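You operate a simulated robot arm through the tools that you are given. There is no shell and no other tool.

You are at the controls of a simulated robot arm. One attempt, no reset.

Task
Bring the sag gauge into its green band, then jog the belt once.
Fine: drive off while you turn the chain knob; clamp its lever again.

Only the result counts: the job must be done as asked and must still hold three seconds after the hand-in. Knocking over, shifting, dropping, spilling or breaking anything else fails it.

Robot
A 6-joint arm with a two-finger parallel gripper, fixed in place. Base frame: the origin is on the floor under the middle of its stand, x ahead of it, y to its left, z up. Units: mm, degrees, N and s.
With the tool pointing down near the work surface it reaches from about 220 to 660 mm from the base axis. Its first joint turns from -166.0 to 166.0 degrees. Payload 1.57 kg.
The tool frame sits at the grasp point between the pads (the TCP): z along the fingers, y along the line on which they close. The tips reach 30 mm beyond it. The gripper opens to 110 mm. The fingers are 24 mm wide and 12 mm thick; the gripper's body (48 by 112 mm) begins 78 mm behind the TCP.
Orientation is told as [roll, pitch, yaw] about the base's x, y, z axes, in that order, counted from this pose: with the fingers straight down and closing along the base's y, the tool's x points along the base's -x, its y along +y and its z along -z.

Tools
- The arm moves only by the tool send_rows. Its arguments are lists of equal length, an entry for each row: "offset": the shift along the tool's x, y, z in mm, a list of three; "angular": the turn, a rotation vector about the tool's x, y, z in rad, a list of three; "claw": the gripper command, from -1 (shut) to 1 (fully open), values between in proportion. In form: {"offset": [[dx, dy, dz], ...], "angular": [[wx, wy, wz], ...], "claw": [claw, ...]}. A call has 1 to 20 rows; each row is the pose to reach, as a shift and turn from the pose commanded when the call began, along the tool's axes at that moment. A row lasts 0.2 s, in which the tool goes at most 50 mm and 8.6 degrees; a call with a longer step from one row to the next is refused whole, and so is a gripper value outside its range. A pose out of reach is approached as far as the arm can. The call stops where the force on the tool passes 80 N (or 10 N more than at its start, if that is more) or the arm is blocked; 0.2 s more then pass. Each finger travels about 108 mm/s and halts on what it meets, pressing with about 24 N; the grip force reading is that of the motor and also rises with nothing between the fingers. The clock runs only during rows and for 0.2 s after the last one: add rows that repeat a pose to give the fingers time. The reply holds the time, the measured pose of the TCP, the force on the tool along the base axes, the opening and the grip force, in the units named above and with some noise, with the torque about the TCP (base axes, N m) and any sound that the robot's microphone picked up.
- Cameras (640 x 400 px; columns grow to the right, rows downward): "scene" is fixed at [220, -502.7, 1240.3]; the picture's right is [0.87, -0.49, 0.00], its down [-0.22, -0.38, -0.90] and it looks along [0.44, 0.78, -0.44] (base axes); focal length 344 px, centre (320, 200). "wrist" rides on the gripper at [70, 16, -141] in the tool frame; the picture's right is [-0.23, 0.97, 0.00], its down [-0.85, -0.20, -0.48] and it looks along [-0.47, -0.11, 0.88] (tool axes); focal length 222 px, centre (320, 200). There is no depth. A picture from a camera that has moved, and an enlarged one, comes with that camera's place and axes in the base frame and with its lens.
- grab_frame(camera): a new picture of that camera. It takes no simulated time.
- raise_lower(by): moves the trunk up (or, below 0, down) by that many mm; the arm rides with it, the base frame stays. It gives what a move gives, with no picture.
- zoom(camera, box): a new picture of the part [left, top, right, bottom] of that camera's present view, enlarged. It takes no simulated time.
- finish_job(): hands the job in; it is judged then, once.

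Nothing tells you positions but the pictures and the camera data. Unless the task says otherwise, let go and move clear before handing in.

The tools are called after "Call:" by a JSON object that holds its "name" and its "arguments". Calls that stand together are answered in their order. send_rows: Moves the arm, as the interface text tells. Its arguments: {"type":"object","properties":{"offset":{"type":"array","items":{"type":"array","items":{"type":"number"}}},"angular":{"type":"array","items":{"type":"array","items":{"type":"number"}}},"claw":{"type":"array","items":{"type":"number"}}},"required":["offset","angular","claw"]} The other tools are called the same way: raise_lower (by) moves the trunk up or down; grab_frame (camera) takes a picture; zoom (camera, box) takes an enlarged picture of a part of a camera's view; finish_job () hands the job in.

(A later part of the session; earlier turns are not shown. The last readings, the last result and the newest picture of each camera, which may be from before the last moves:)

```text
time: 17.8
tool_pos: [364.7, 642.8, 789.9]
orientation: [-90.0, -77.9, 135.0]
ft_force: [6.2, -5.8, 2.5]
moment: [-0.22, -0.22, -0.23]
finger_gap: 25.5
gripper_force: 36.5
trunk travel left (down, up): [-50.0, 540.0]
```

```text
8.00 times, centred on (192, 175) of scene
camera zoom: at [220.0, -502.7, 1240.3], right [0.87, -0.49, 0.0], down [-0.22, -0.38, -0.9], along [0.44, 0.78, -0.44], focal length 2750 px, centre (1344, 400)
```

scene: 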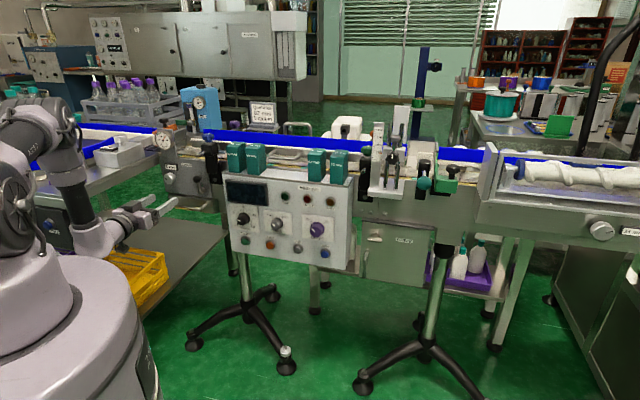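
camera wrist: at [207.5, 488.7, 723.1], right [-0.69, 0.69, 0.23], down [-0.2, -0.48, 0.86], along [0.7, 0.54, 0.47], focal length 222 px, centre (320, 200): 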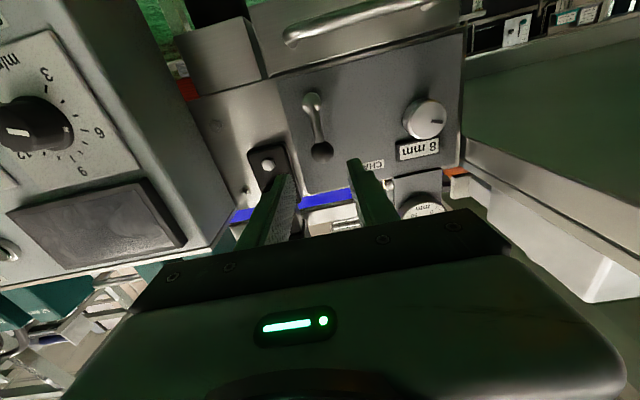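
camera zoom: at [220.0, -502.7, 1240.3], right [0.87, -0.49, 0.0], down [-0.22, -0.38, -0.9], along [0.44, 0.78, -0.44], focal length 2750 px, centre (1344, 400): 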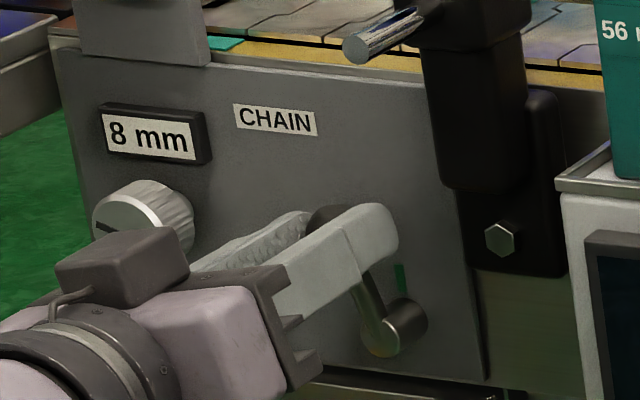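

The lever moves left easily (about 8 N). I continue the arc by another 45°.

Call:
{"name": "send_rows", "arguments": {"offset": [[0.45, 6.92, 0], [1.81, 13.72, 0], [4.03, 20.28, 0], [7.1, 26.5, 0], [10.95, 32.26, 0], [15.52, 37.48, 0]], "angular": [[0, 0, -0.1309], [0, 0, -0.2618], [0, 0, -0.3927], [0, 0, -0.5236], [0, 0, -0.6545], [0, 0, -0.7854]], "claw": [-1, -1, -1, -1, -1, -1]}}

Call:
{"name": "zoom", "arguments": {"camera": "wrist", "box": [240, 80, 400, 210]}}

Call:
{"name": "zoom", "arguments": {"camera": "scene", "box": [160, 150, 224, 200]}}

```text
time: 19.2
tool_pos: [341.9, 665.5, 766.4]
orientation: [-89.9, -32.8, 134.8]
ft_force: [8.2, -11.7, -2.7]
moment: [-0.15, -0.09, -0.31]
finger_gap: 25.5
gripper_force: 36.4
trunk travel left (down, up): [-50.0, 540.0]
```

```text
3.08 times, centred on (320, 145) of wrist
camera zoom: at [276.1, 530.2, 716.0], right [-0.51, 0.51, -0.69], down [-0.77, 0.09, 0.63], along [0.39, 0.86, 0.34], focal length 684 px, centre (320, 369)
```

zoom: 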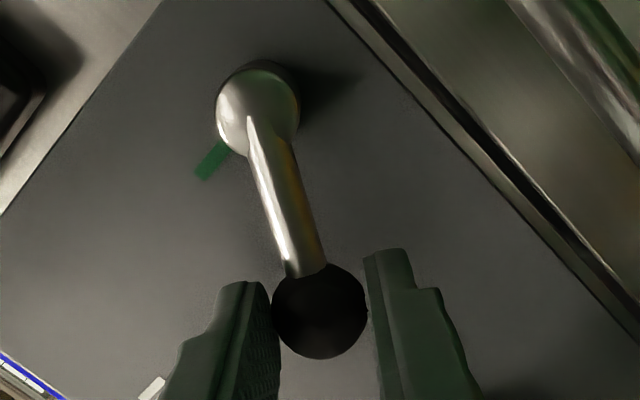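

```text
8.00 times, centred on (192, 175) of scene
camera zoom: at [220.0, -502.7, 1240.3], right [0.87, -0.49, 0.0], down [-0.22, -0.38, -0.9], along [0.44, 0.78, -0.44], focal length 2750 px, centre (1344, 400)
```

zoom: 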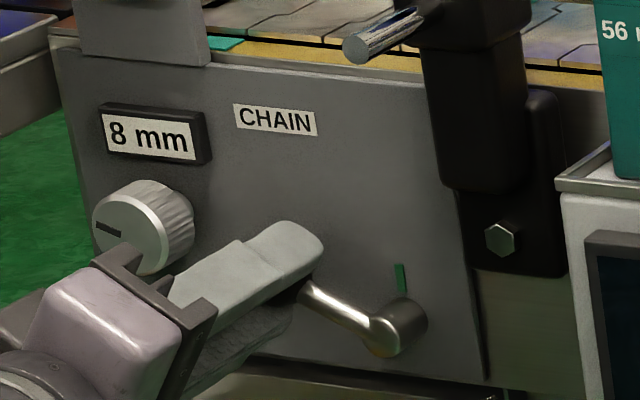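

At about 57° now and still moving freely. I continue toward 90°.

Call:
{"name": "send_rows", "arguments": {"offset": [[0.35, 6.09, 0], [1.4, 12.1, 0], [3.13, 17.95, 0], [5.53, 23.57, 0], [8.55, 28.87, 0]], "angular": [[0, 0, -0.1152], [0, 0, -0.2304], [0, 0, -0.3456], [0, 0, -0.4608], [0, 0, -0.576]], "claw": [-1, -1, -1, -1, -1]}}

Call:
{"name": "zoom", "arguments": {"camera": "wrist", "box": [240, 80, 400, 210]}}

Call:
{"name": "zoom", "arguments": {"camera": "scene", "box": [160, 150, 224, 200]}}

```text
time: 20.4
tool_pos: [335.8, 671.3, 741.9]
orientation: [-90.3, -0.2, 135.1]
ft_force: [18.2, -21.3, 12.5]
moment: [0.22, -0.2, -0.93]
finger_gap: 25.5
gripper_force: 36.8
trunk travel left (down, up): [-50.0, 540.0]
```

```text
3.08 times, centred on (320, 145) of wrist
camera zoom: at [285.0, 521.7, 725.7], right [-0.16, 0.16, -0.97], down [-0.94, 0.27, 0.2], along [0.29, 0.95, 0.11], focal length 684 px, centre (320, 369)
```

zoom: 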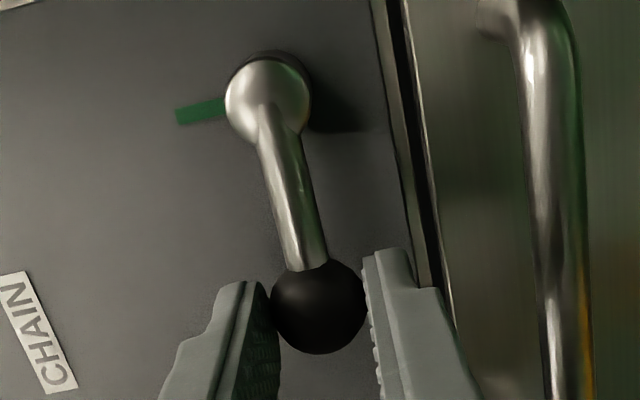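

```text
8.00 times, centred on (192, 175) of scene
camera zoom: at [220.0, -502.7, 1240.3], right [0.87, -0.49, 0.0], down [-0.22, -0.38, -0.9], along [0.44, 0.78, -0.44], focal length 2750 px, centre (1344, 400)
```

zoom: 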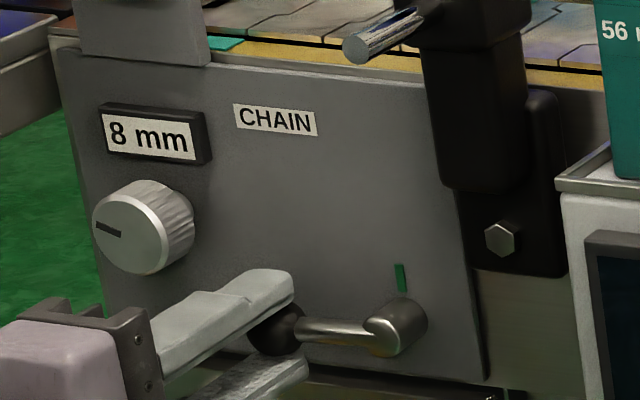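

The lever is now horizontal-left, clear of the green mark (released). I open only slightly so as not to touch the drawer below, and retreat straight back.

Call:
{"name": "send_rows", "arguments": {"offset": [[0, 0, 0], [0, 0, 0], [0, 0, -15], [0, 0, -35], [0, 0, -60], [0, 0, -90]], "angular": [[0, 0, 0], [0, 0, 0], [0, 0, 0], [0, 0, 0], [0, 0, 0], [0, 0, 0]], "claw": [-0.4, -0.4, -0.4, -0.4, -0.4, -0.2]}}

Call:
{"name": "zoom", "arguments": {"camera": "scene", "box": [150, 120, 230, 200]}}

Call:
{"name": "grab_frame", "arguments": {"camera": "wrist"}}

```text
time: 21.8
tool_pos: [270.8, 608.7, 737.2]
orientation: [-90.1, -0.1, 135.1]
ft_force: [0.3, 0.6, -0.1]
moment: [-0.01, 0.01, 0.0]
finger_gap: 44.0
gripper_force: 0.1
trunk travel left (down, up): [-50.0, 540.0]
```

```text
5.00 times, centred on (190, 160) of scene
camera zoom: at [220.0, -502.7, 1240.3], right [0.87, -0.49, 0.0], down [-0.22, -0.38, -0.9], along [0.44, 0.78, -0.44], focal length 1718 px, centre (970, 400)
```

zoom: 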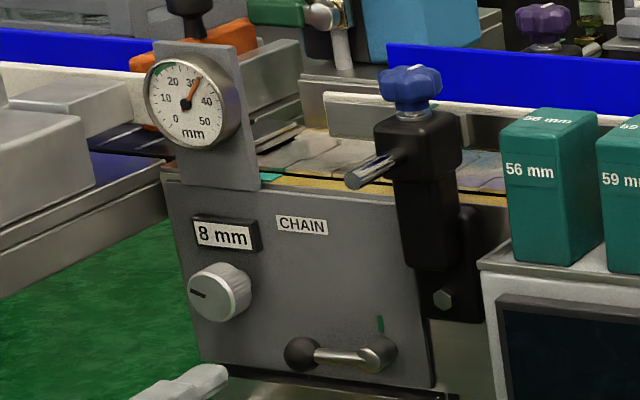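

```text
taken
camera wrist: at [220.6, 458.9, 721.8], right [-0.16, 0.16, -0.97], down [-0.94, 0.27, 0.2], along [0.29, 0.95, 0.11], focal length 222 px, centre (320, 200)
```

wrist: 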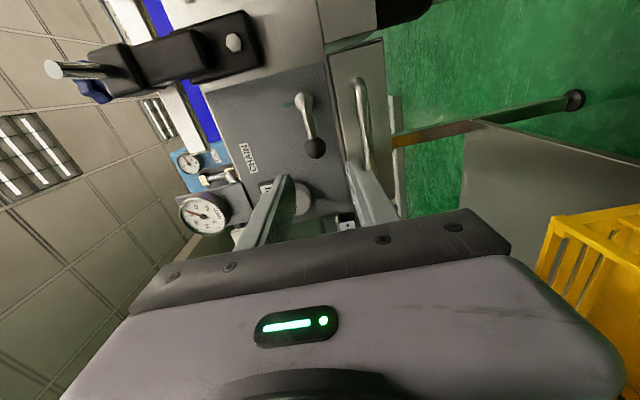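

The lever is parked at the released position. Now I move to a standoff before the chain knob (≈(303,719,783.5)), rolling the gripper to −60° to leave room for a clockwise turn.

Call:
{"name": "send_rows", "arguments": {"offset": [[-14, -12, 3], [-28, -23, 7], [-42, -35, 11], [-55.6, -46.3, 14.5]], "angular": [[0, 0, 0.131], [0, 0, 0.262], [0, 0, 0.393], [0, 0, 0.524]], "claw": [0, 0.02, 0.02, 0.02]}}

Call:
{"name": "grab_frame", "arguments": {"camera": "wrist"}}

Call:
{"name": "zoom", "arguments": {"camera": "wrist", "box": [240, 70, 420, 200]}}

Call:
{"name": "zoom", "arguments": {"camera": "scene", "box": [140, 120, 220, 210]}}

```text
time: 22.8
tool_pos: [243.9, 657.5, 785.0]
orientation: [-89.9, -30.1, 135.1]
ft_force: [0.5, 0.2, -0.5]
moment: [0.0, 0.0, 0.01]
finger_gap: 56.0
gripper_force: 0.1
trunk travel left (down, up): [-50.0, 540.0]
```

```text
taken
camera wrist: at [178.4, 521.1, 736.8], right [-0.49, 0.48, -0.73], down [-0.79, 0.11, 0.6], along [0.37, 0.87, 0.33], focal length 222 px, centre (320, 200)
```

wrist: 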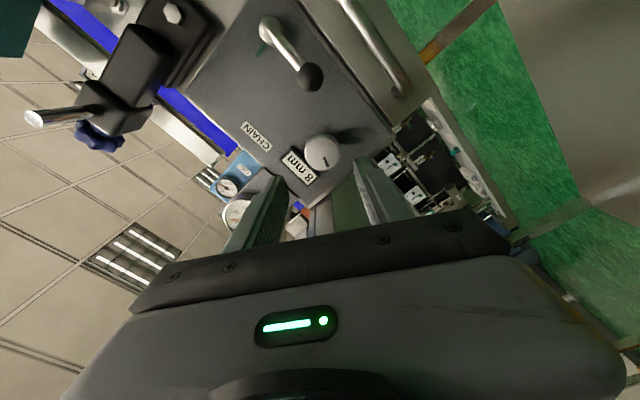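

```text
3.08 times, centred on (330, 135) of wrist
camera zoom: at [178.4, 521.1, 736.8], right [-0.49, 0.48, -0.73], down [-0.79, 0.11, 0.6], along [0.37, 0.87, 0.33], focal length 684 px, centre (289, 400)
```

zoom: 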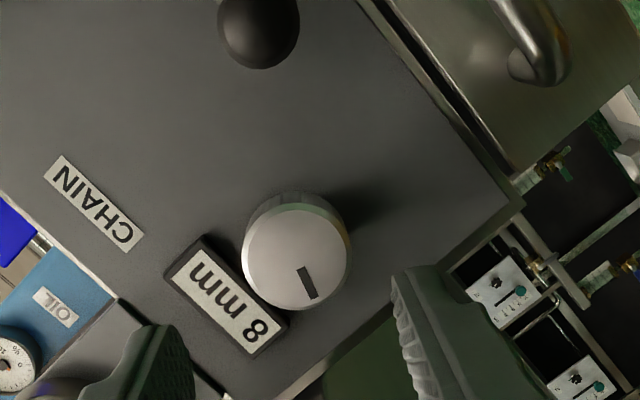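

```text
4.44 times, centred on (180, 165) of scene
camera zoom: at [220.0, -502.7, 1240.3], right [0.87, -0.49, 0.0], down [-0.22, -0.38, -0.9], along [0.44, 0.78, -0.44], focal length 1528 px, centre (942, 356)
```

zoom: 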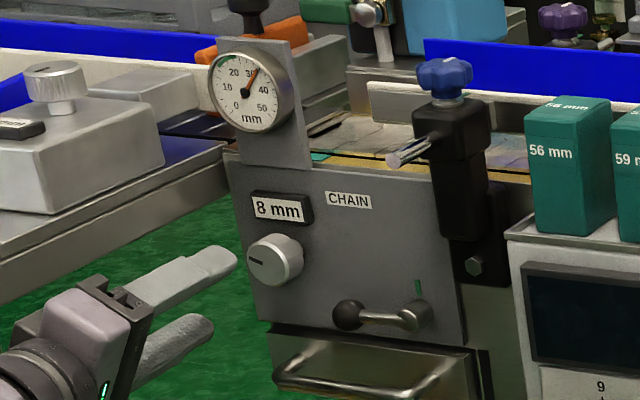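

Knob face is about 85–95 mm ahead, slightly below axis. I advance 45 mm with a small correction and re-measure.

Call:
{"name": "send_rows", "arguments": {"offset": [[0.6, 1.0, 15], [1.2, 2.0, 30], [1.2, 2.0, 45]], "angular": [[0, 0, 0], [0, 0, 0], [0, 0, 0]], "claw": [0.02, 0.02, 0.02]}}

Call:
{"name": "zoom", "arguments": {"camera": "wrist", "box": [230, 80, 410, 210]}}

Call:
{"name": "zoom", "arguments": {"camera": "scene", "box": [140, 140, 204, 190]}}

```text
time: 23.6
tool_pos: [273.9, 690.2, 781.3]
orientation: [-89.9, -30.0, 135.0]
ft_force: [-0.2, -0.4, 0.2]
moment: [0.01, -0.02, -0.01]
finger_gap: 56.3
gripper_force: 0.1
trunk travel left (down, up): [-50.0, 540.0]
```

```text
3.08 times, centred on (320, 145) of wrist
camera zoom: at [210.1, 552.8, 734.1], right [-0.48, 0.48, -0.73], down [-0.79, 0.11, 0.6], along [0.37, 0.87, 0.33], focal length 684 px, centre (320, 369)
```

zoom: 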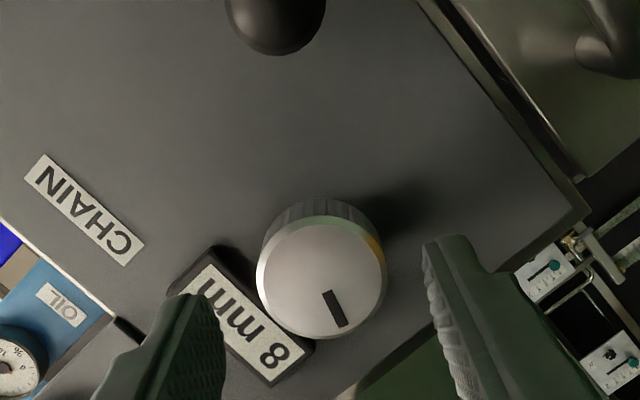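

```text
8.00 times, centred on (172, 165) of scene
camera zoom: at [220.0, -502.7, 1240.3], right [0.87, -0.49, 0.0], down [-0.22, -0.38, -0.9], along [0.44, 0.78, -0.44], focal length 2750 px, centre (1504, 480)
```

zoom: 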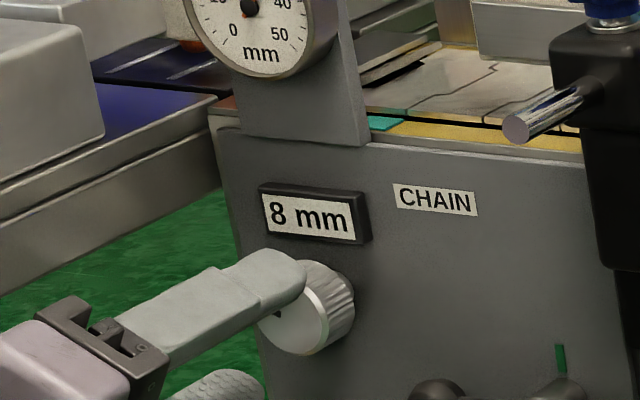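

Centred laterally; the face is ≈44 mm ahead. I advance 26 mm so the fingers overlap the knob by ~12 mm while staying off the counter frame, then close.

Call:
{"name": "send_rows", "arguments": {"offset": [[0.3, 0, 9], [0.5, 0, 18], [0.5, 0, 26]], "angular": [[0, 0, 0], [0, 0, 0], [0, 0, 0]], "claw": [0.02, 0.02, 0.02]}}

Call:
{"name": "zoom", "arguments": {"camera": "wrist", "box": [230, 80, 410, 210]}}

Call:
{"name": "zoom", "arguments": {"camera": "scene", "box": [140, 140, 204, 190]}}

```text
time: 24.4
tool_pos: [292.3, 707.6, 782.0]
orientation: [-90.0, -30.0, 135.1]
ft_force: [0.2, 0.2, 0.1]
moment: [0.04, 0.01, 0.02]
finger_gap: 56.2
gripper_force: 0.0
trunk travel left (down, up): [-50.0, 540.0]
```

```text
3.08 times, centred on (320, 145) of wrist
camera zoom: at [229.1, 570.9, 733.7], right [-0.48, 0.48, -0.73], down [-0.79, 0.11, 0.6], along [0.37, 0.87, 0.33], focal length 684 px, centre (320, 369)
```

zoom: 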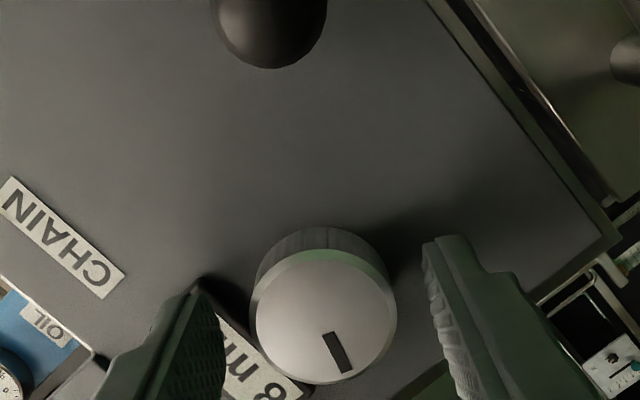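

```text
8.00 times, centred on (172, 165) of scene
camera zoom: at [220.0, -502.7, 1240.3], right [0.87, -0.49, 0.0], down [-0.22, -0.38, -0.9], along [0.44, 0.78, -0.44], focal length 2750 px, centre (1504, 480)
```

zoom: 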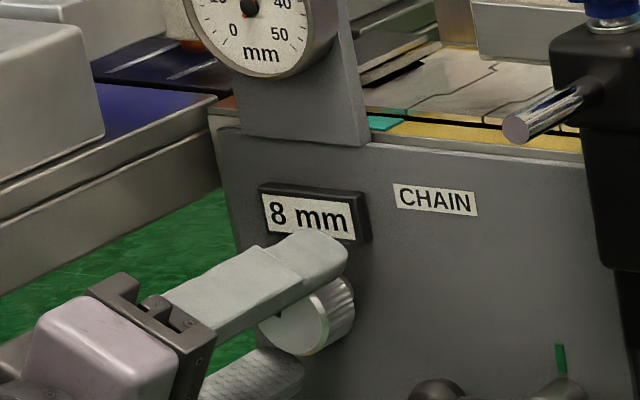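

The fingers overlap the knob by about 12 mm with no contact force. I close on it.

Call:
{"name": "send_rows", "arguments": {"offset": [[0, 0, 0], [0, 0, 0], [0, 0, 0]], "angular": [[0, 0, 0], [0, 0, 0], [0, 0, 0]], "claw": [-1, -1, -1]}}

Call:
{"name": "zoom", "arguments": {"camera": "wrist", "box": [230, 80, 410, 210]}}

```text
time: 25.2
tool_pos: [292.2, 709.6, 781.3]
orientation: [-90.0, -30.0, 135.0]
ft_force: [-0.8, 1.4, -3.1]
moment: [0.2, -0.24, 0.71]
finger_gap: 37.1
gripper_force: 43.5
trunk travel left (down, up): [-50.0, 540.0]
```

```text
3.08 times, centred on (320, 145) of wrist
camera zoom: at [228.9, 570.9, 733.4], right [-0.48, 0.48, -0.73], down [-0.79, 0.11, 0.6], along [0.37, 0.87, 0.33], focal length 684 px, centre (320, 369)
```

zoom: 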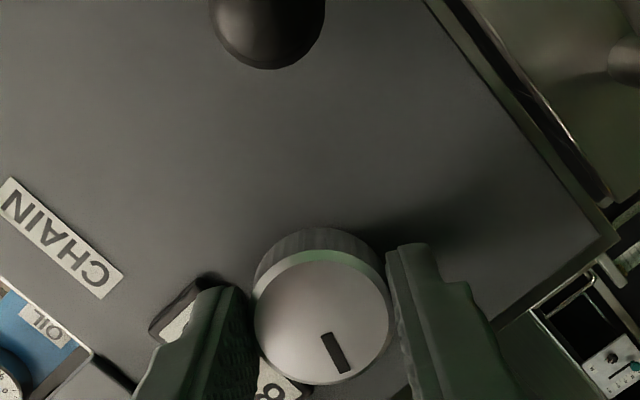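

Gripped at 37.1 mm. I turn clockwise 30° as a test and read the gauge.

Call:
{"name": "send_rows", "arguments": {"offset": [[0, 0, 0], [0, 0, 0], [0, 0, 0], [0, 0, 0], [0, 0, 0]], "angular": [[0, 0, 0.105], [0, 0, 0.21], [0, 0, 0.315], [0, 0, 0.42], [0, 0, 0.524]], "claw": [-1, -1, -1, -1, -1]}}

Call:
{"name": "zoom", "arguments": {"camera": "scene", "box": [154, 124, 178, 156]}}

Call:
{"name": "zoom", "arguments": {"camera": "scene", "box": [140, 140, 204, 190]}}

Call:
{"name": "zoom", "arguments": {"camera": "wrist", "box": [230, 80, 410, 210]}}

```text
time: 26.4
tool_pos: [292.5, 709.2, 781.1]
orientation: [-89.8, -60.1, 134.9]
ft_force: [-6.0, -1.1, -9.2]
moment: [0.31, -0.33, 0.62]
finger_gap: 37.1
gripper_force: 43.3
trunk travel left (down, up): [-50.0, 540.0]
```

```text
12.50 times, centred on (166, 140) of scene
camera zoom: at [220.0, -502.7, 1240.3], right [0.87, -0.49, 0.0], down [-0.22, -0.38, -0.9], along [0.44, 0.78, -0.44], focal length 4296 px, centre (2245, 950)
```

zoom: 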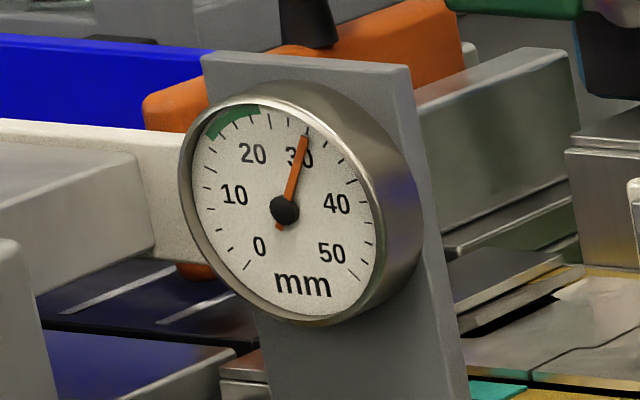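

```text
8.00 times, centred on (172, 165) of scene
camera zoom: at [220.0, -502.7, 1240.3], right [0.87, -0.49, 0.0], down [-0.22, -0.38, -0.9], along [0.44, 0.78, -0.44], focal length 2750 px, centre (1504, 480)
```

zoom: 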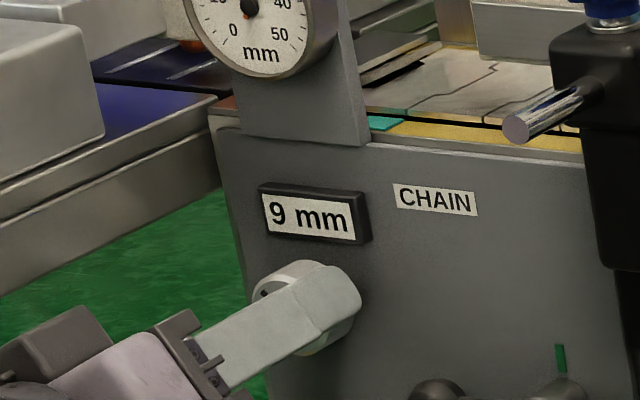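

```text
3.08 times, centred on (320, 145) of wrist
camera zoom: at [206.2, 593.5, 713.4], right [-0.68, 0.68, -0.29], down [-0.52, -0.16, 0.84], along [0.52, 0.72, 0.46], focal length 684 px, centre (320, 369)
```

zoom: 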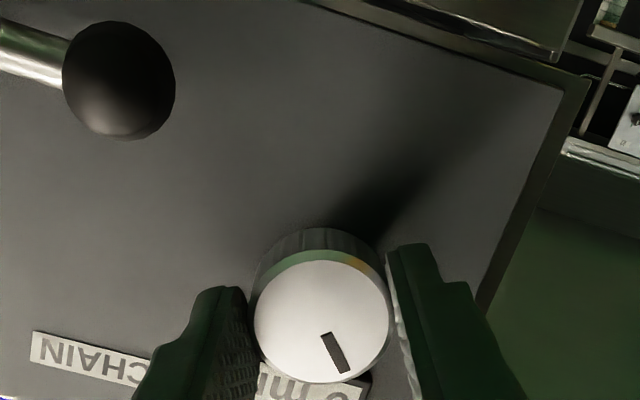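

Clockwise lowers the sag (32 → 29.5, counter 8 → 9), about 2.4 mm per 30°. I continue clockwise 80° more.

Call:
{"name": "send_rows", "arguments": {"offset": [[0, 0, 0], [0, 0, 0], [0, 0, 0], [0, 0, 0], [0, 0, 0], [0, 0, 0], [0, 0, 0], [0, 0, 0], [0, 0, 0], [0, 0, 0], [0, 0, 0], [0, 0, 0]], "angular": [[0, 0, 0.116], [0, 0, 0.232], [0, 0, 0.349], [0, 0, 0.465], [0, 0, 0.581], [0, 0, 0.698], [0, 0, 0.814], [0, 0, 0.93], [0, 0, 1.047], [0, 0, 1.163], [0, 0, 1.28], [0, 0, 1.396]], "claw": [-1, -1, -1, -1, -1, -1, -1, -1, -1, -1, -1, -1]}}

Call:
{"name": "zoom", "arguments": {"camera": "scene", "box": [154, 124, 178, 156]}}

Call:
{"name": "zoom", "arguments": {"camera": "scene", "box": [140, 140, 204, 190]}}

Call:
{"name": "zoom", "arguments": {"camera": "wrist", "box": [230, 80, 410, 210]}}

```text
time: 29.0
tool_pos: [291.1, 709.6, 781.4]
orientation: [90.1, -40.1, -44.8]
ft_force: [-27.1, 11.6, -14.3]
moment: [-0.35, 0.32, 0.95]
finger_gap: 37.0
gripper_force: 43.5
trunk travel left (down, up): [-50.0, 540.0]
```

```text
12.50 times, centred on (166, 140) of scene
camera zoom: at [220.0, -502.7, 1240.3], right [0.87, -0.49, 0.0], down [-0.22, -0.38, -0.9], along [0.44, 0.78, -0.44], focal length 4296 px, centre (2245, 950)
```

zoom: 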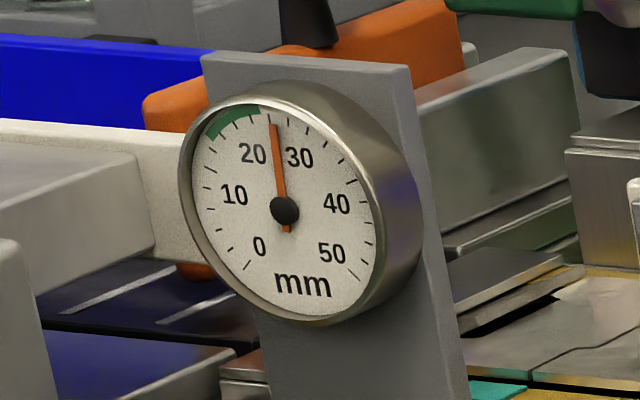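

```text
8.00 times, centred on (172, 165) of scene
camera zoom: at [220.0, -502.7, 1240.3], right [0.87, -0.49, 0.0], down [-0.22, -0.38, -0.9], along [0.44, 0.78, -0.44], focal length 2750 px, centre (1504, 480)
```

zoom: 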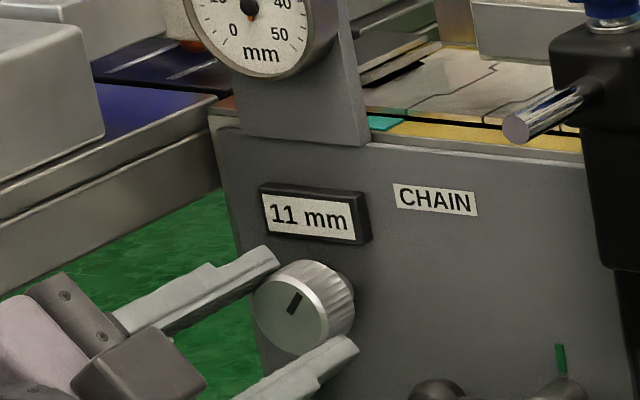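

```text
3.08 times, centred on (320, 145) of wrist
camera zoom: at [145.4, 654.2, 749.8], right [-0.32, 0.32, 0.89], down [0.22, -0.89, 0.4], along [0.92, 0.32, 0.22], focal length 684 px, centre (320, 369)
```

zoom: 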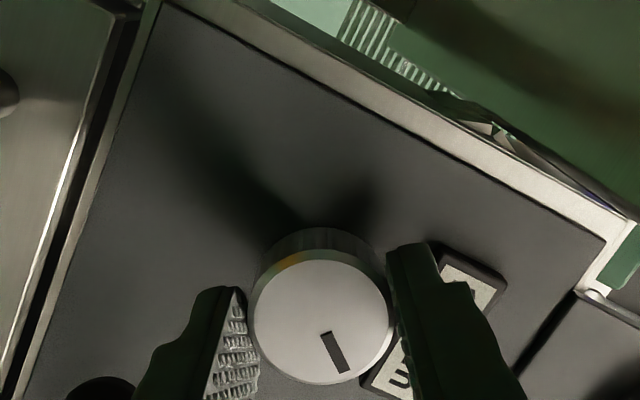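

The gauge reads about 25 and the counter 11, so the band is close; about 80° more is needed. I release, back off, roll back 90°, and re-approach with a small centring correction.

Call:
{"name": "send_rows", "arguments": {"offset": [[0, 0, 0], [0, 0, 0], [0.5, 1.4, -10], [0.5, 1.4, -20], [0.5, 1.4, -20], [0.5, 1.4, -20], [0.5, 1.4, -20], [0.5, 1.4, -20], [0.5, 1.4, -20], [0.5, 1.4, -20], [0.5, 1.4, -20], [0.5, 1.4, -20], [0.5, 1.4, -20], [0.5, 1.4, -20], [0.5, 1.4, -20], [0.5, 1.4, -20], [0.5, 1.4, -20]], "angular": [[0, 0, 0], [0, 0, 0], [0, 0, 0], [0, 0, 0], [0, 0, -0.131], [0, 0, -0.262], [0, 0, -0.393], [0, 0, -0.524], [0, 0, -0.655], [0, 0, -0.785], [0, 0, -0.916], [0, 0, -1.047], [0, 0, -1.178], [0, 0, -1.309], [0, 0, -1.44], [0, 0, -1.571], [0, 0, -1.571]], "claw": [0.02, 0.02, 0.02, 0.02, 0.02, 0.02, 0.02, 0.02, 0.02, 0.02, 0.02, 0.02, 0.02, 0.02, 0.02, 0.02, 0.02]}}

Call:
{"name": "zoom", "arguments": {"camera": "wrist", "box": [230, 80, 410, 210]}}

Call:
{"name": "zoom", "arguments": {"camera": "scene", "box": [154, 124, 178, 156]}}

Call:
{"name": "zoom", "arguments": {"camera": "scene", "box": [140, 140, 204, 190]}}

```text
time: 32.6
tool_pos: [277.6, 695.2, 783.2]
orientation: [-90.0, -50.0, 135.0]
ft_force: [-0.2, 0.7, 0.0]
moment: [-0.01, -0.02, -0.02]
finger_gap: 56.2
gripper_force: 0.1
trunk travel left (down, up): [-50.0, 540.0]
```

```text
3.08 times, centred on (320, 145) of wrist
camera zoom: at [199.9, 571.3, 720.0], right [-0.63, 0.63, -0.45], down [-0.62, -0.06, 0.78], along [0.47, 0.77, 0.43], focal length 684 px, centre (320, 369)
```

zoom: 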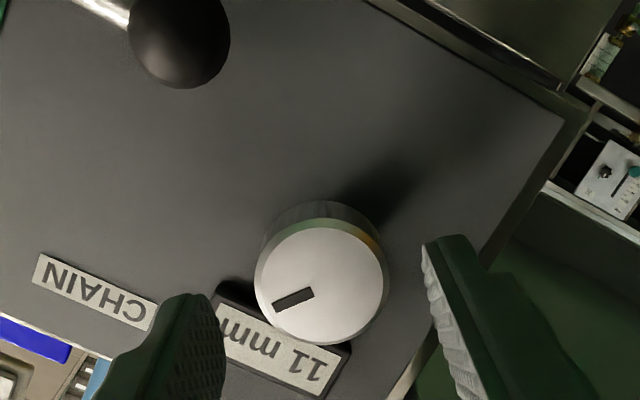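

```text
12.50 times, centred on (166, 140) of scene
camera zoom: at [220.0, -502.7, 1240.3], right [0.87, -0.49, 0.0], down [-0.22, -0.38, -0.9], along [0.44, 0.78, -0.44], focal length 4296 px, centre (2245, 950)
```

zoom: 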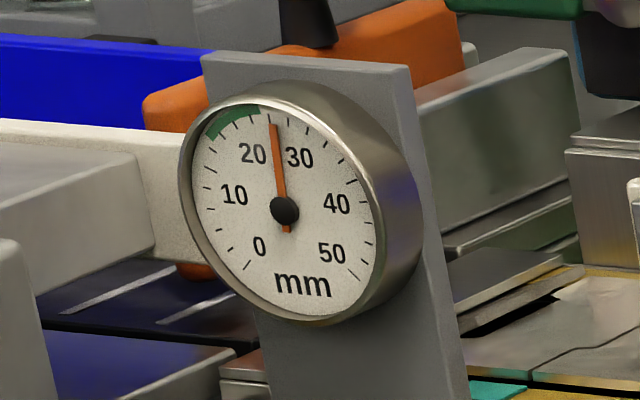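

```text
8.00 times, centred on (172, 165) of scene
camera zoom: at [220.0, -502.7, 1240.3], right [0.87, -0.49, 0.0], down [-0.22, -0.38, -0.9], along [0.44, 0.78, -0.44], focal length 2750 px, centre (1504, 480)
```

zoom: 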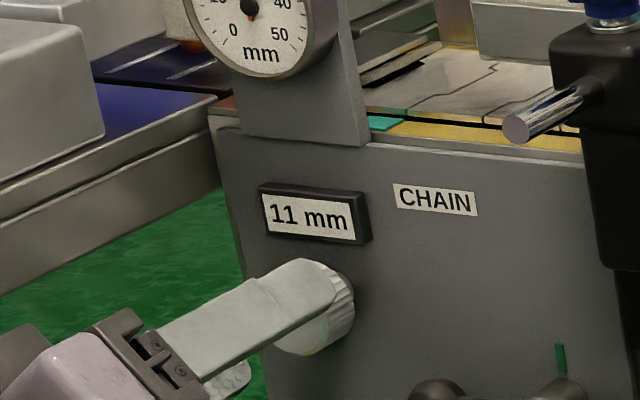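

The knob stayed put at 11 mm. I advance 20 mm again and close.

Call:
{"name": "send_rows", "arguments": {"offset": [[0, 0, 10], [0, 0, 20], [0, 0, 20], [0, 0, 20], [0, 0, 20]], "angular": [[0, 0, 0], [0, 0, 0], [0, 0, 0], [0, 0, 0], [0, 0, 0]], "claw": [0.02, 0.02, -1, -1, -1]}}

Call:
{"name": "zoom", "arguments": {"camera": "wrist", "box": [230, 80, 410, 210]}}

```text
time: 33.8
tool_pos: [292.8, 710.3, 782.7]
orientation: [-90.0, -50.0, 135.0]
ft_force: [-1.0, 0.9, -2.3]
moment: [0.37, -0.33, 0.6]
finger_gap: 37.0
gripper_force: 43.4
trunk travel left (down, up): [-50.0, 540.0]
```

```text
3.08 times, centred on (320, 145) of wrist
camera zoom: at [213.9, 585.9, 719.3], right [-0.63, 0.63, -0.45], down [-0.62, -0.06, 0.78], along [0.47, 0.77, 0.43], focal length 684 px, centre (320, 369)
```

zoom: 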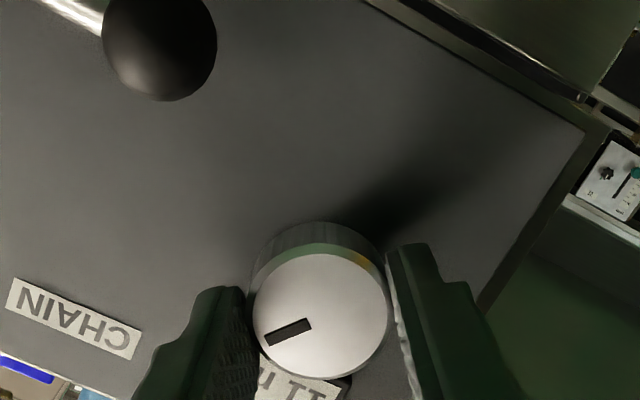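

Gripped again. I turn clockwise 70° in steps and then read the gauge.

Call:
{"name": "send_rows", "arguments": {"offset": [[0, 0, 0], [0, 0, 0], [0, 0, 0], [0, 0, 0], [0, 0, 0], [0, 0, 0], [0, 0, 0], [0, 0, 0], [0, 0, 0], [0, 0, 0]], "angular": [[0, 0, 0.122], [0, 0, 0.244], [0, 0, 0.367], [0, 0, 0.489], [0, 0, 0.611], [0, 0, 0.733], [0, 0, 0.855], [0, 0, 0.977], [0, 0, 1.1], [0, 0, 1.222]], "claw": [-1, -1, -1, -1, -1, -1, -1, -1, -1, -1]}}

Call:
{"name": "zoom", "arguments": {"camera": "scene", "box": [154, 124, 178, 156]}}

Call:
{"name": "zoom", "arguments": {"camera": "scene", "box": [140, 140, 204, 190]}}

```text
time: 36.0
tool_pos: [291.4, 708.4, 782.1]
orientation: [89.9, -59.9, -45.0]
ft_force: [-3.9, -1.7, -5.7]
moment: [0.31, -0.35, 0.11]
finger_gap: 37.1
gripper_force: 43.6
trunk travel left (down, up): [-50.0, 540.0]
```

```text
12.50 times, centred on (166, 140) of scene
camera zoom: at [220.0, -502.7, 1240.3], right [0.87, -0.49, 0.0], down [-0.22, -0.38, -0.9], along [0.44, 0.78, -0.44], focal length 4296 px, centre (2245, 950)
```

zoom: 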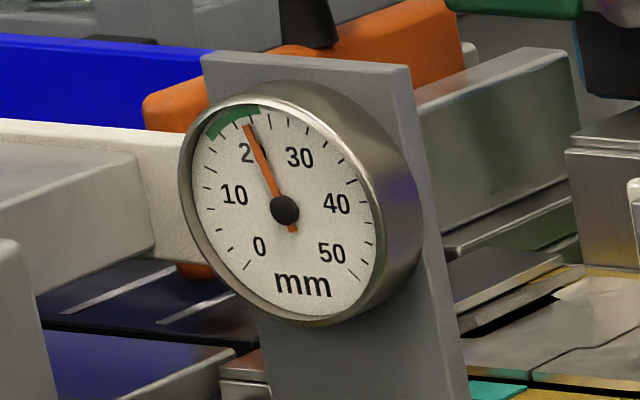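

```text
8.00 times, centred on (172, 165) of scene
camera zoom: at [220.0, -502.7, 1240.3], right [0.87, -0.49, 0.0], down [-0.22, -0.38, -0.9], along [0.44, 0.78, -0.44], focal length 2750 px, centre (1504, 480)
```

zoom: 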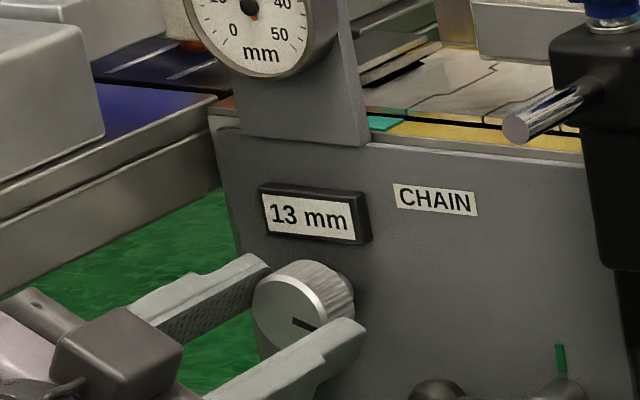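

The needle is inside the band at about 21.8; the band centre is ~20. I add 32° more to centre it.

Call:
{"name": "send_rows", "arguments": {"offset": [[0, 0, 0], [0, 0, 0], [0, 0, 0], [0, 0, 0], [0, 0, 0]], "angular": [[0, 0, 0.112], [0, 0, 0.223], [0, 0, 0.335], [0, 0, 0.447], [0, 0, 0.559]], "claw": [-1, -1, -1, -1, -1]}}

Call:
{"name": "zoom", "arguments": {"camera": "scene", "box": [154, 124, 178, 156]}}

Call:
{"name": "zoom", "arguments": {"camera": "scene", "box": [140, 140, 204, 190]}}

```text
time: 37.2
tool_pos: [291.9, 709.0, 782.4]
orientation: [89.9, -27.7, -44.8]
ft_force: [-4.8, -7.8, -6.0]
moment: [-0.31, 0.37, 1.0]
finger_gap: 37.1
gripper_force: 43.4
trunk travel left (down, up): [-50.0, 540.0]
```

```text
12.50 times, centred on (166, 140) of scene
camera zoom: at [220.0, -502.7, 1240.3], right [0.87, -0.49, 0.0], down [-0.22, -0.38, -0.9], along [0.44, 0.78, -0.44], focal length 4296 px, centre (2245, 950)
```

zoom: 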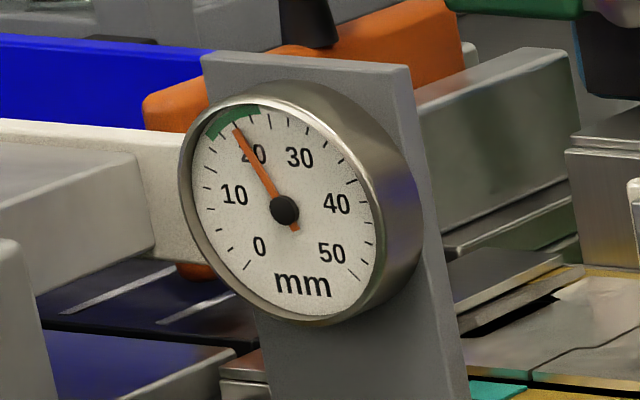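

```text
8.00 times, centred on (172, 165) of scene
camera zoom: at [220.0, -502.7, 1240.3], right [0.87, -0.49, 0.0], down [-0.22, -0.38, -0.9], along [0.44, 0.78, -0.44], focal length 2750 px, centre (1504, 480)
```

zoom: 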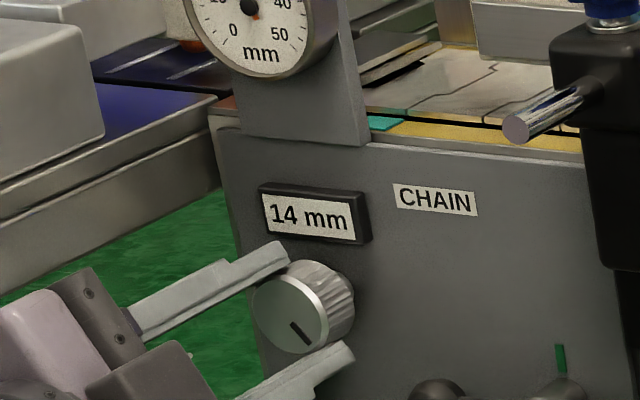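

The gauge reads 20, centred in the band (counter 14 mm). I release the knob and back straight off, then verify it holds.

Call:
{"name": "send_rows", "arguments": {"offset": [[0, 0, 0], [0, 0, 0], [0, 0, -15], [0, 0, -35], [0, 0, -60], [0, 0, -85]], "angular": [[0, 0, 0], [0, 0, 0], [0, 0, 0], [0, 0, 0], [0, 0, 0], [0, 0, 0]], "claw": [0.02, 0.02, 0.02, 0.02, 0.02, 0.02]}}

Call:
{"name": "zoom", "arguments": {"camera": "scene", "box": [154, 124, 178, 156]}}

Call:
{"name": "zoom", "arguments": {"camera": "scene", "box": [150, 120, 230, 200]}}

```text
time: 38.7
tool_pos: [243.5, 649.9, 785.9]
orientation: [90.0, -27.3, -46.0]
ft_force: [37.5, 22.0, -9.1]
moment: [0.72, -2.09, -1.67]
finger_gap: 56.0
gripper_force: 0.0
trunk travel left (down, up): [-50.0, 540.0]
stopped in row 6: the force on the tool passed its limit at 92 N (the readings are from after the stop); the commanded pose is now the measured one
```

```text
12.50 times, centred on (166, 140) of scene
camera zoom: at [220.0, -502.7, 1240.3], right [0.87, -0.49, 0.0], down [-0.22, -0.38, -0.9], along [0.44, 0.78, -0.44], focal length 4296 px, centre (2245, 950)
```

zoom: 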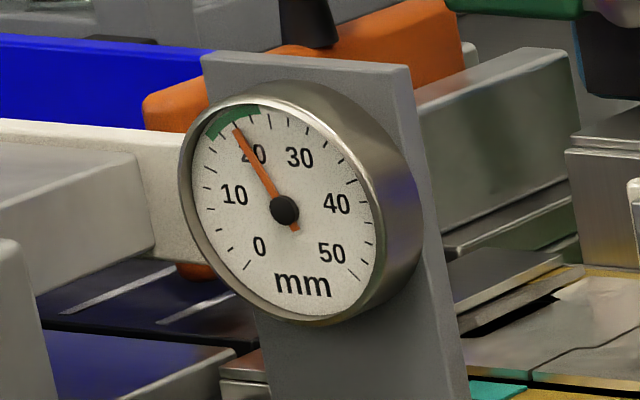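

```text
5.00 times, centred on (190, 160) of scene
camera zoom: at [220.0, -502.7, 1240.3], right [0.87, -0.49, 0.0], down [-0.22, -0.38, -0.9], along [0.44, 0.78, -0.44], focal length 1718 px, centre (970, 400)
```

zoom: 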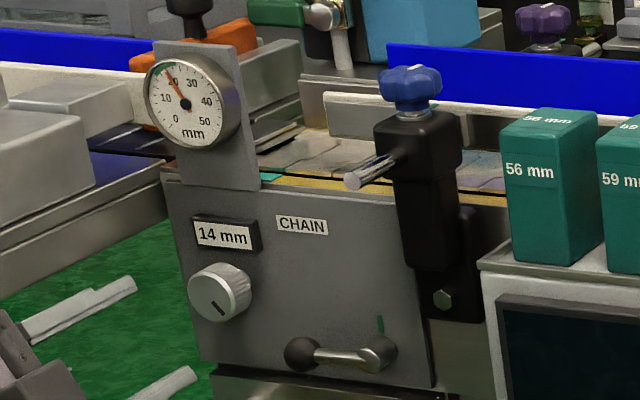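

Something behind blocked the retreat (92 N); the gauge still reads 20. I look at the whole scene to find what the hand or wrist touched.

Call:
{"name": "grab_frame", "arguments": {"camera": "scene"}}

Call:
{"name": "grab_frame", "arguments": {"camera": "wrist"}}

Call:
{"name": "zoom", "arguments": {"camera": "scene", "box": [20, 120, 180, 250]}}

```text
taken
```

scene: 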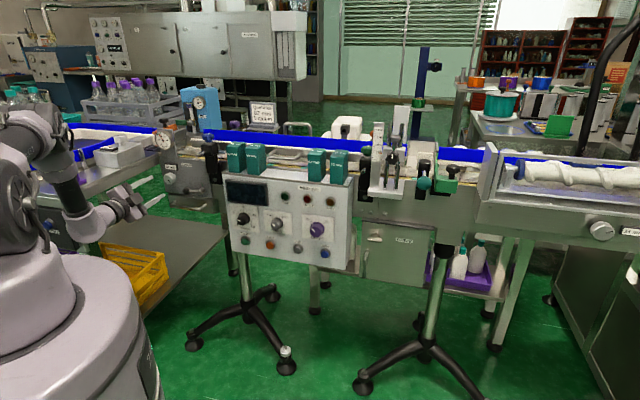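

```text
taken
camera wrist: at [93.1, 602.0, 767.7], right [-0.17, 0.17, 0.97], down [0.25, -0.94, 0.21], along [0.95, 0.28, 0.12], focal length 222 px, centre (320, 200)
```

wrist: 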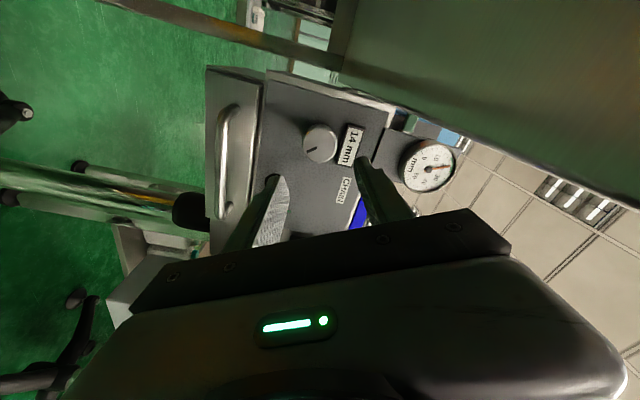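

```text
3.08 times, centred on (100, 185) of scene
camera zoom: at [220.0, -502.7, 1240.3], right [0.87, -0.49, 0.0], down [-0.22, -0.38, -0.9], along [0.44, 0.78, -0.44], focal length 1058 px, centre (997, 246)
```

zoom: 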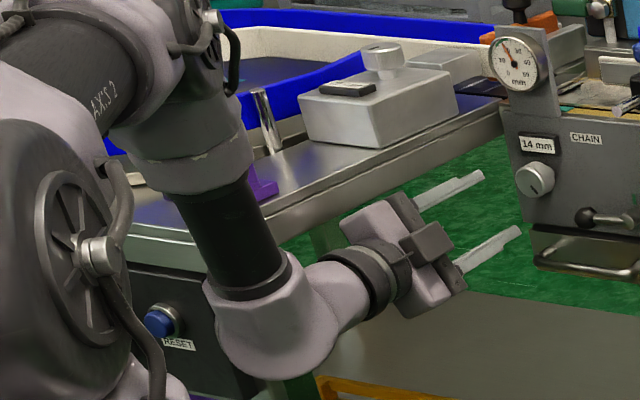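

The contact was at the hand's rear (camera side), most likely the FEED table's front leg around (55,545). I ease forward off it and shift right, restoring the heading.

Call:
{"name": "send_rows", "arguments": {"offset": [[0, 0, 6], [0, 0, 12], [-9, -5, 14], [-18, -9.5, 14]], "angular": [[0, 0, 0], [-0.004, 0.008, 0], [-0.009, 0.017, 0], [-0.009, 0.017, 0]], "claw": [0.02, 0.02, 0.02, 0.02]}}

Call:
{"name": "zoom", "arguments": {"camera": "scene", "box": [0, 80, 160, 250]}}

Call:
{"name": "grab_frame", "arguments": {"camera": "wrist"}}

```text
time: 39.7
tool_pos: [262.5, 645.8, 786.1]
orientation: [90.4, -27.5, -44.8]
ft_force: [0.4, -0.1, -0.2]
moment: [-0.01, 0.01, 0.03]
finger_gap: 55.8
gripper_force: 0.0
trunk travel left (down, up): [-50.0, 540.0]
```

```text
2.35 times, centred on (80, 165) of scene
camera zoom: at [220.0, -502.7, 1240.3], right [0.87, -0.49, 0.0], down [-0.22, -0.38, -0.9], along [0.44, 0.78, -0.44], focal length 809 px, centre (885, 282)
```

zoom: 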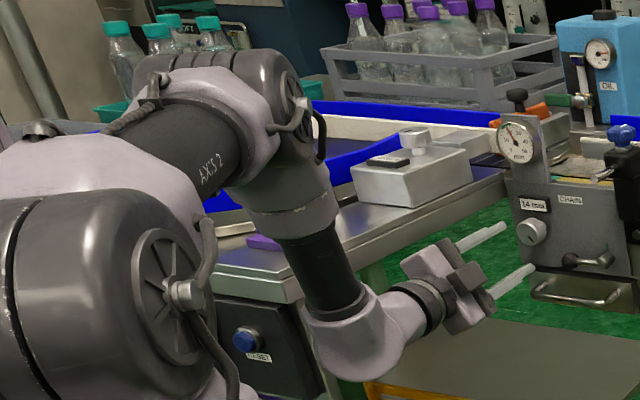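

```text
taken
camera wrist: at [113.2, 593.0, 769.1], right [-0.18, 0.17, 0.97], down [0.27, -0.94, 0.21], along [0.95, 0.3, 0.12], focal length 222 px, centre (320, 200)
```

wrist: 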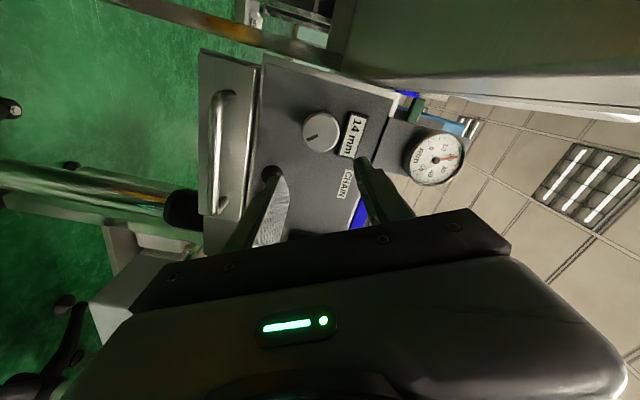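

Free again, the table and sign are unmoved and the gauge still reads 20. Now I move right and down to the lever standoff, rolling back to −90°.

Call:
{"name": "send_rows", "arguments": {"offset": [[0, -3, 0], [-1, -6, 0], [-1, -9, 0], [-1.4, -12, 0], [-1.8, -15, 0], [-2.2, -18, 0], [-2.5, -21, 0], [-2.9, -24, 0], [-3.2, -27, 0], [-3.6, -30, 0], [-4, -33, 0], [-4.3, -36, 0], [-4.7, -39, 0], [-5, -42, 0], [-5.4, -45, 0], [-5.8, -48, 0], [-6.1, -51, 0], [-6.5, -54, 0], [-6.8, -55.7, 0]], "angular": [[0, 0, -0.14], [0, 0, -0.28], [0, 0, -0.42], [0, 0, -0.56], [0, 0, -0.7], [0, 0, -0.84], [0, 0, -0.98], [0, 0, -1.12], [0, 0, -1.26], [0, 0, -1.4], [0, 0, -1.54], [0, 0, -1.68], [0, 0, -1.82], [0, 0, -1.96], [0, 0, -2.1], [0, 0, -2.24], [0, 0, -2.38], [0, 0, -2.52], [0, 0, -2.658]], "claw": [0.02, 0.0, -0.1, -0.2, -0.3, -0.35, -0.35, -0.35, -0.35, -0.35, -0.35, -0.35, -0.35, -0.35, -0.35, -0.35, -0.35, -0.35, -0.35]}}

Call:
{"name": "grab_frame", "arguments": {"camera": "scene"}}

Call:
{"name": "zoom", "arguments": {"camera": "wrist", "box": [230, 80, 410, 210]}}

Call:
{"name": "zoom", "arguments": {"camera": "scene", "box": [160, 150, 224, 200]}}

```text
time: 43.7
tool_pos: [286.0, 623.9, 740.8]
orientation: [-90.4, -0.1, 135.5]
ft_force: [0.1, -0.3, -0.1]
moment: [-0.03, -0.01, -0.02]
finger_gap: 35.6
gripper_force: 0.1
trunk travel left (down, up): [-50.0, 540.0]
```

```text
taken
```

scene: 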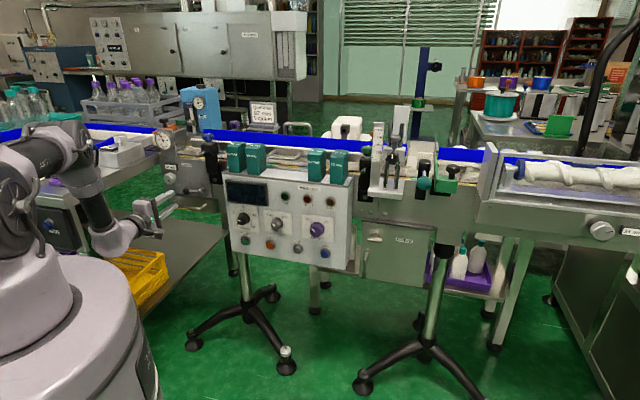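

```text
3.08 times, centred on (320, 145) of wrist
camera zoom: at [235.3, 473.7, 724.5], right [-0.16, 0.17, -0.97], down [-0.95, 0.26, 0.2], along [0.28, 0.95, 0.12], focal length 684 px, centre (320, 369)
```

zoom: 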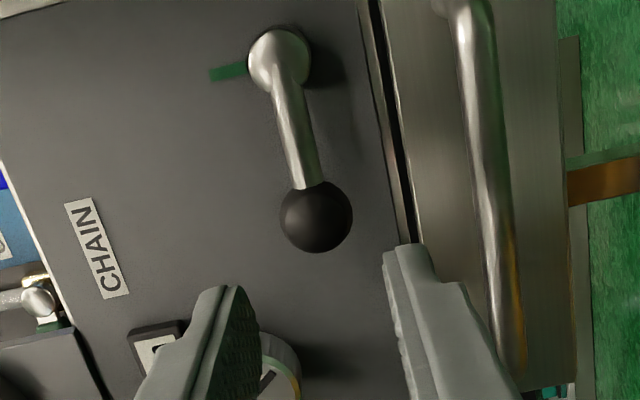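

```text
8.00 times, centred on (192, 175) of scene
camera zoom: at [220.0, -502.7, 1240.3], right [0.87, -0.49, 0.0], down [-0.22, -0.38, -0.9], along [0.44, 0.78, -0.44], focal length 2750 px, centre (1344, 400)
```

zoom: 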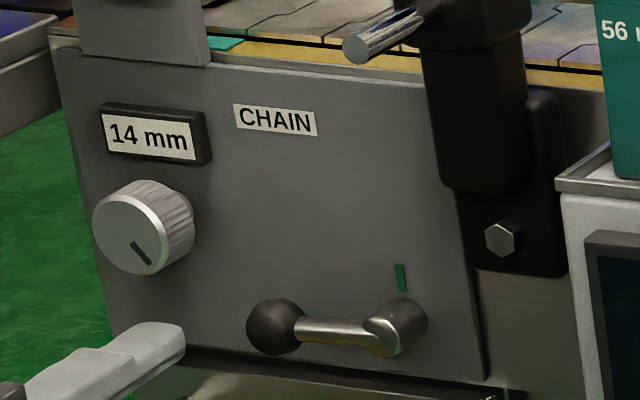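

The ball sits at about (350,681,742). I shift 5.5 mm right and 1.7 mm up while advancing to straddle it, then close.

Call:
{"name": "send_rows", "arguments": {"offset": [[2, -1, 12], [4, -1.7, 24], [5.5, -1.7, 36], [5.5, -1.7, 48]], "angular": [[0, 0, 0], [0, 0, 0], [0, 0, 0], [0, 0, 0]], "claw": [-0.35, -0.35, -0.35, -0.35]}}

Call:
{"name": "zoom", "arguments": {"camera": "wrist", "box": [230, 80, 410, 210]}}

```text
time: 44.7
tool_pos: [322.9, 655.1, 743.3]
orientation: [-90.4, -0.3, 135.5]
ft_force: [-0.5, 0.1, 0.4]
moment: [0.02, 0.01, -0.01]
finger_gap: 35.8
gripper_force: 0.0
trunk travel left (down, up): [-50.0, 540.0]
```

```text
3.08 times, centred on (320, 145) of wrist
camera zoom: at [272.8, 503.5, 726.1], right [-0.16, 0.17, -0.97], down [-0.95, 0.26, 0.2], along [0.28, 0.95, 0.12], focal length 684 px, centre (320, 369)
```

zoom: 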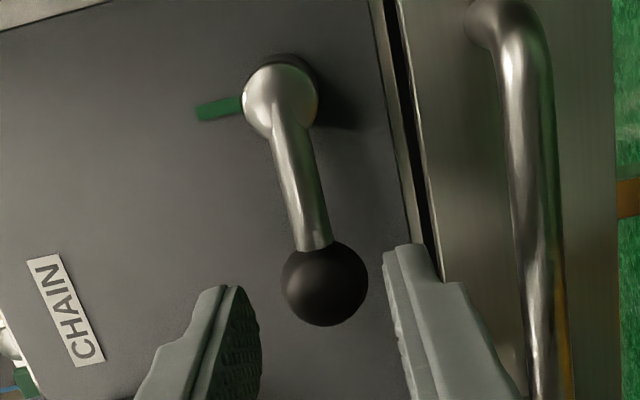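

Call:
{"name": "send_rows", "arguments": {"offset": [[0, 0, 10], [0, 0, 20], [0, 0, 20], [0, 0, 20], [0, 0, 20]], "angular": [[0, 0, 0], [0, 0, 0], [0, 0, 0], [0, 0, 0], [0, 0, 0]], "claw": [-0.35, -0.35, -1, -1, -1]}}

Call:
{"name": "zoom", "arguments": {"camera": "wrist", "box": [230, 80, 410, 210]}}

Call:
{"name": "zoom", "arguments": {"camera": "scene", "box": [154, 124, 178, 156]}}

```text
time: 45.9
tool_pos: [336.6, 668.2, 742.8]
orientation: [-90.4, -0.4, 135.5]
ft_force: [-5.9, -4.8, -3.9]
moment: [0.04, 0.25, 0.25]
finger_gap: 25.3
gripper_force: 36.6
trunk travel left (down, up): [-50.0, 540.0]
```

```text
3.08 times, centred on (320, 145) of wrist
camera zoom: at [286.2, 517.7, 725.8], right [-0.16, 0.17, -0.97], down [-0.95, 0.26, 0.2], along [0.28, 0.95, 0.12], focal length 684 px, centre (320, 369)
```

zoom: 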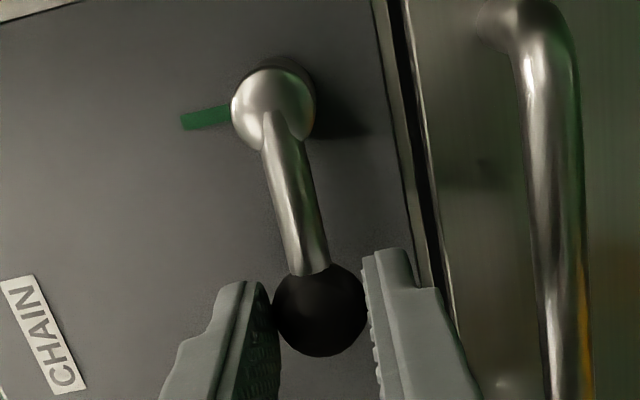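

```text
12.50 times, centred on (166, 140) of scene
camera zoom: at [220.0, -502.7, 1240.3], right [0.87, -0.49, 0.0], down [-0.22, -0.38, -0.9], along [0.44, 0.78, -0.44], focal length 4296 px, centre (2245, 950)
```

zoom: 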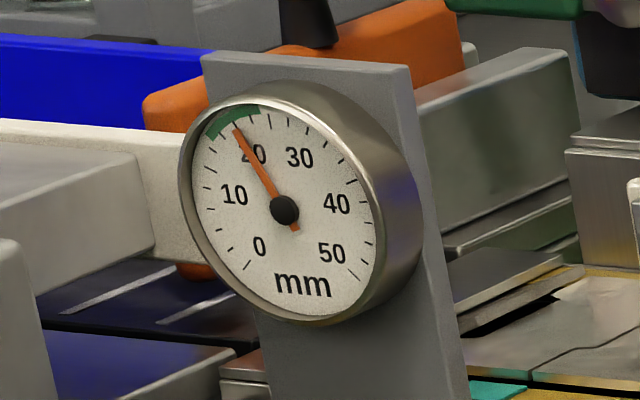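

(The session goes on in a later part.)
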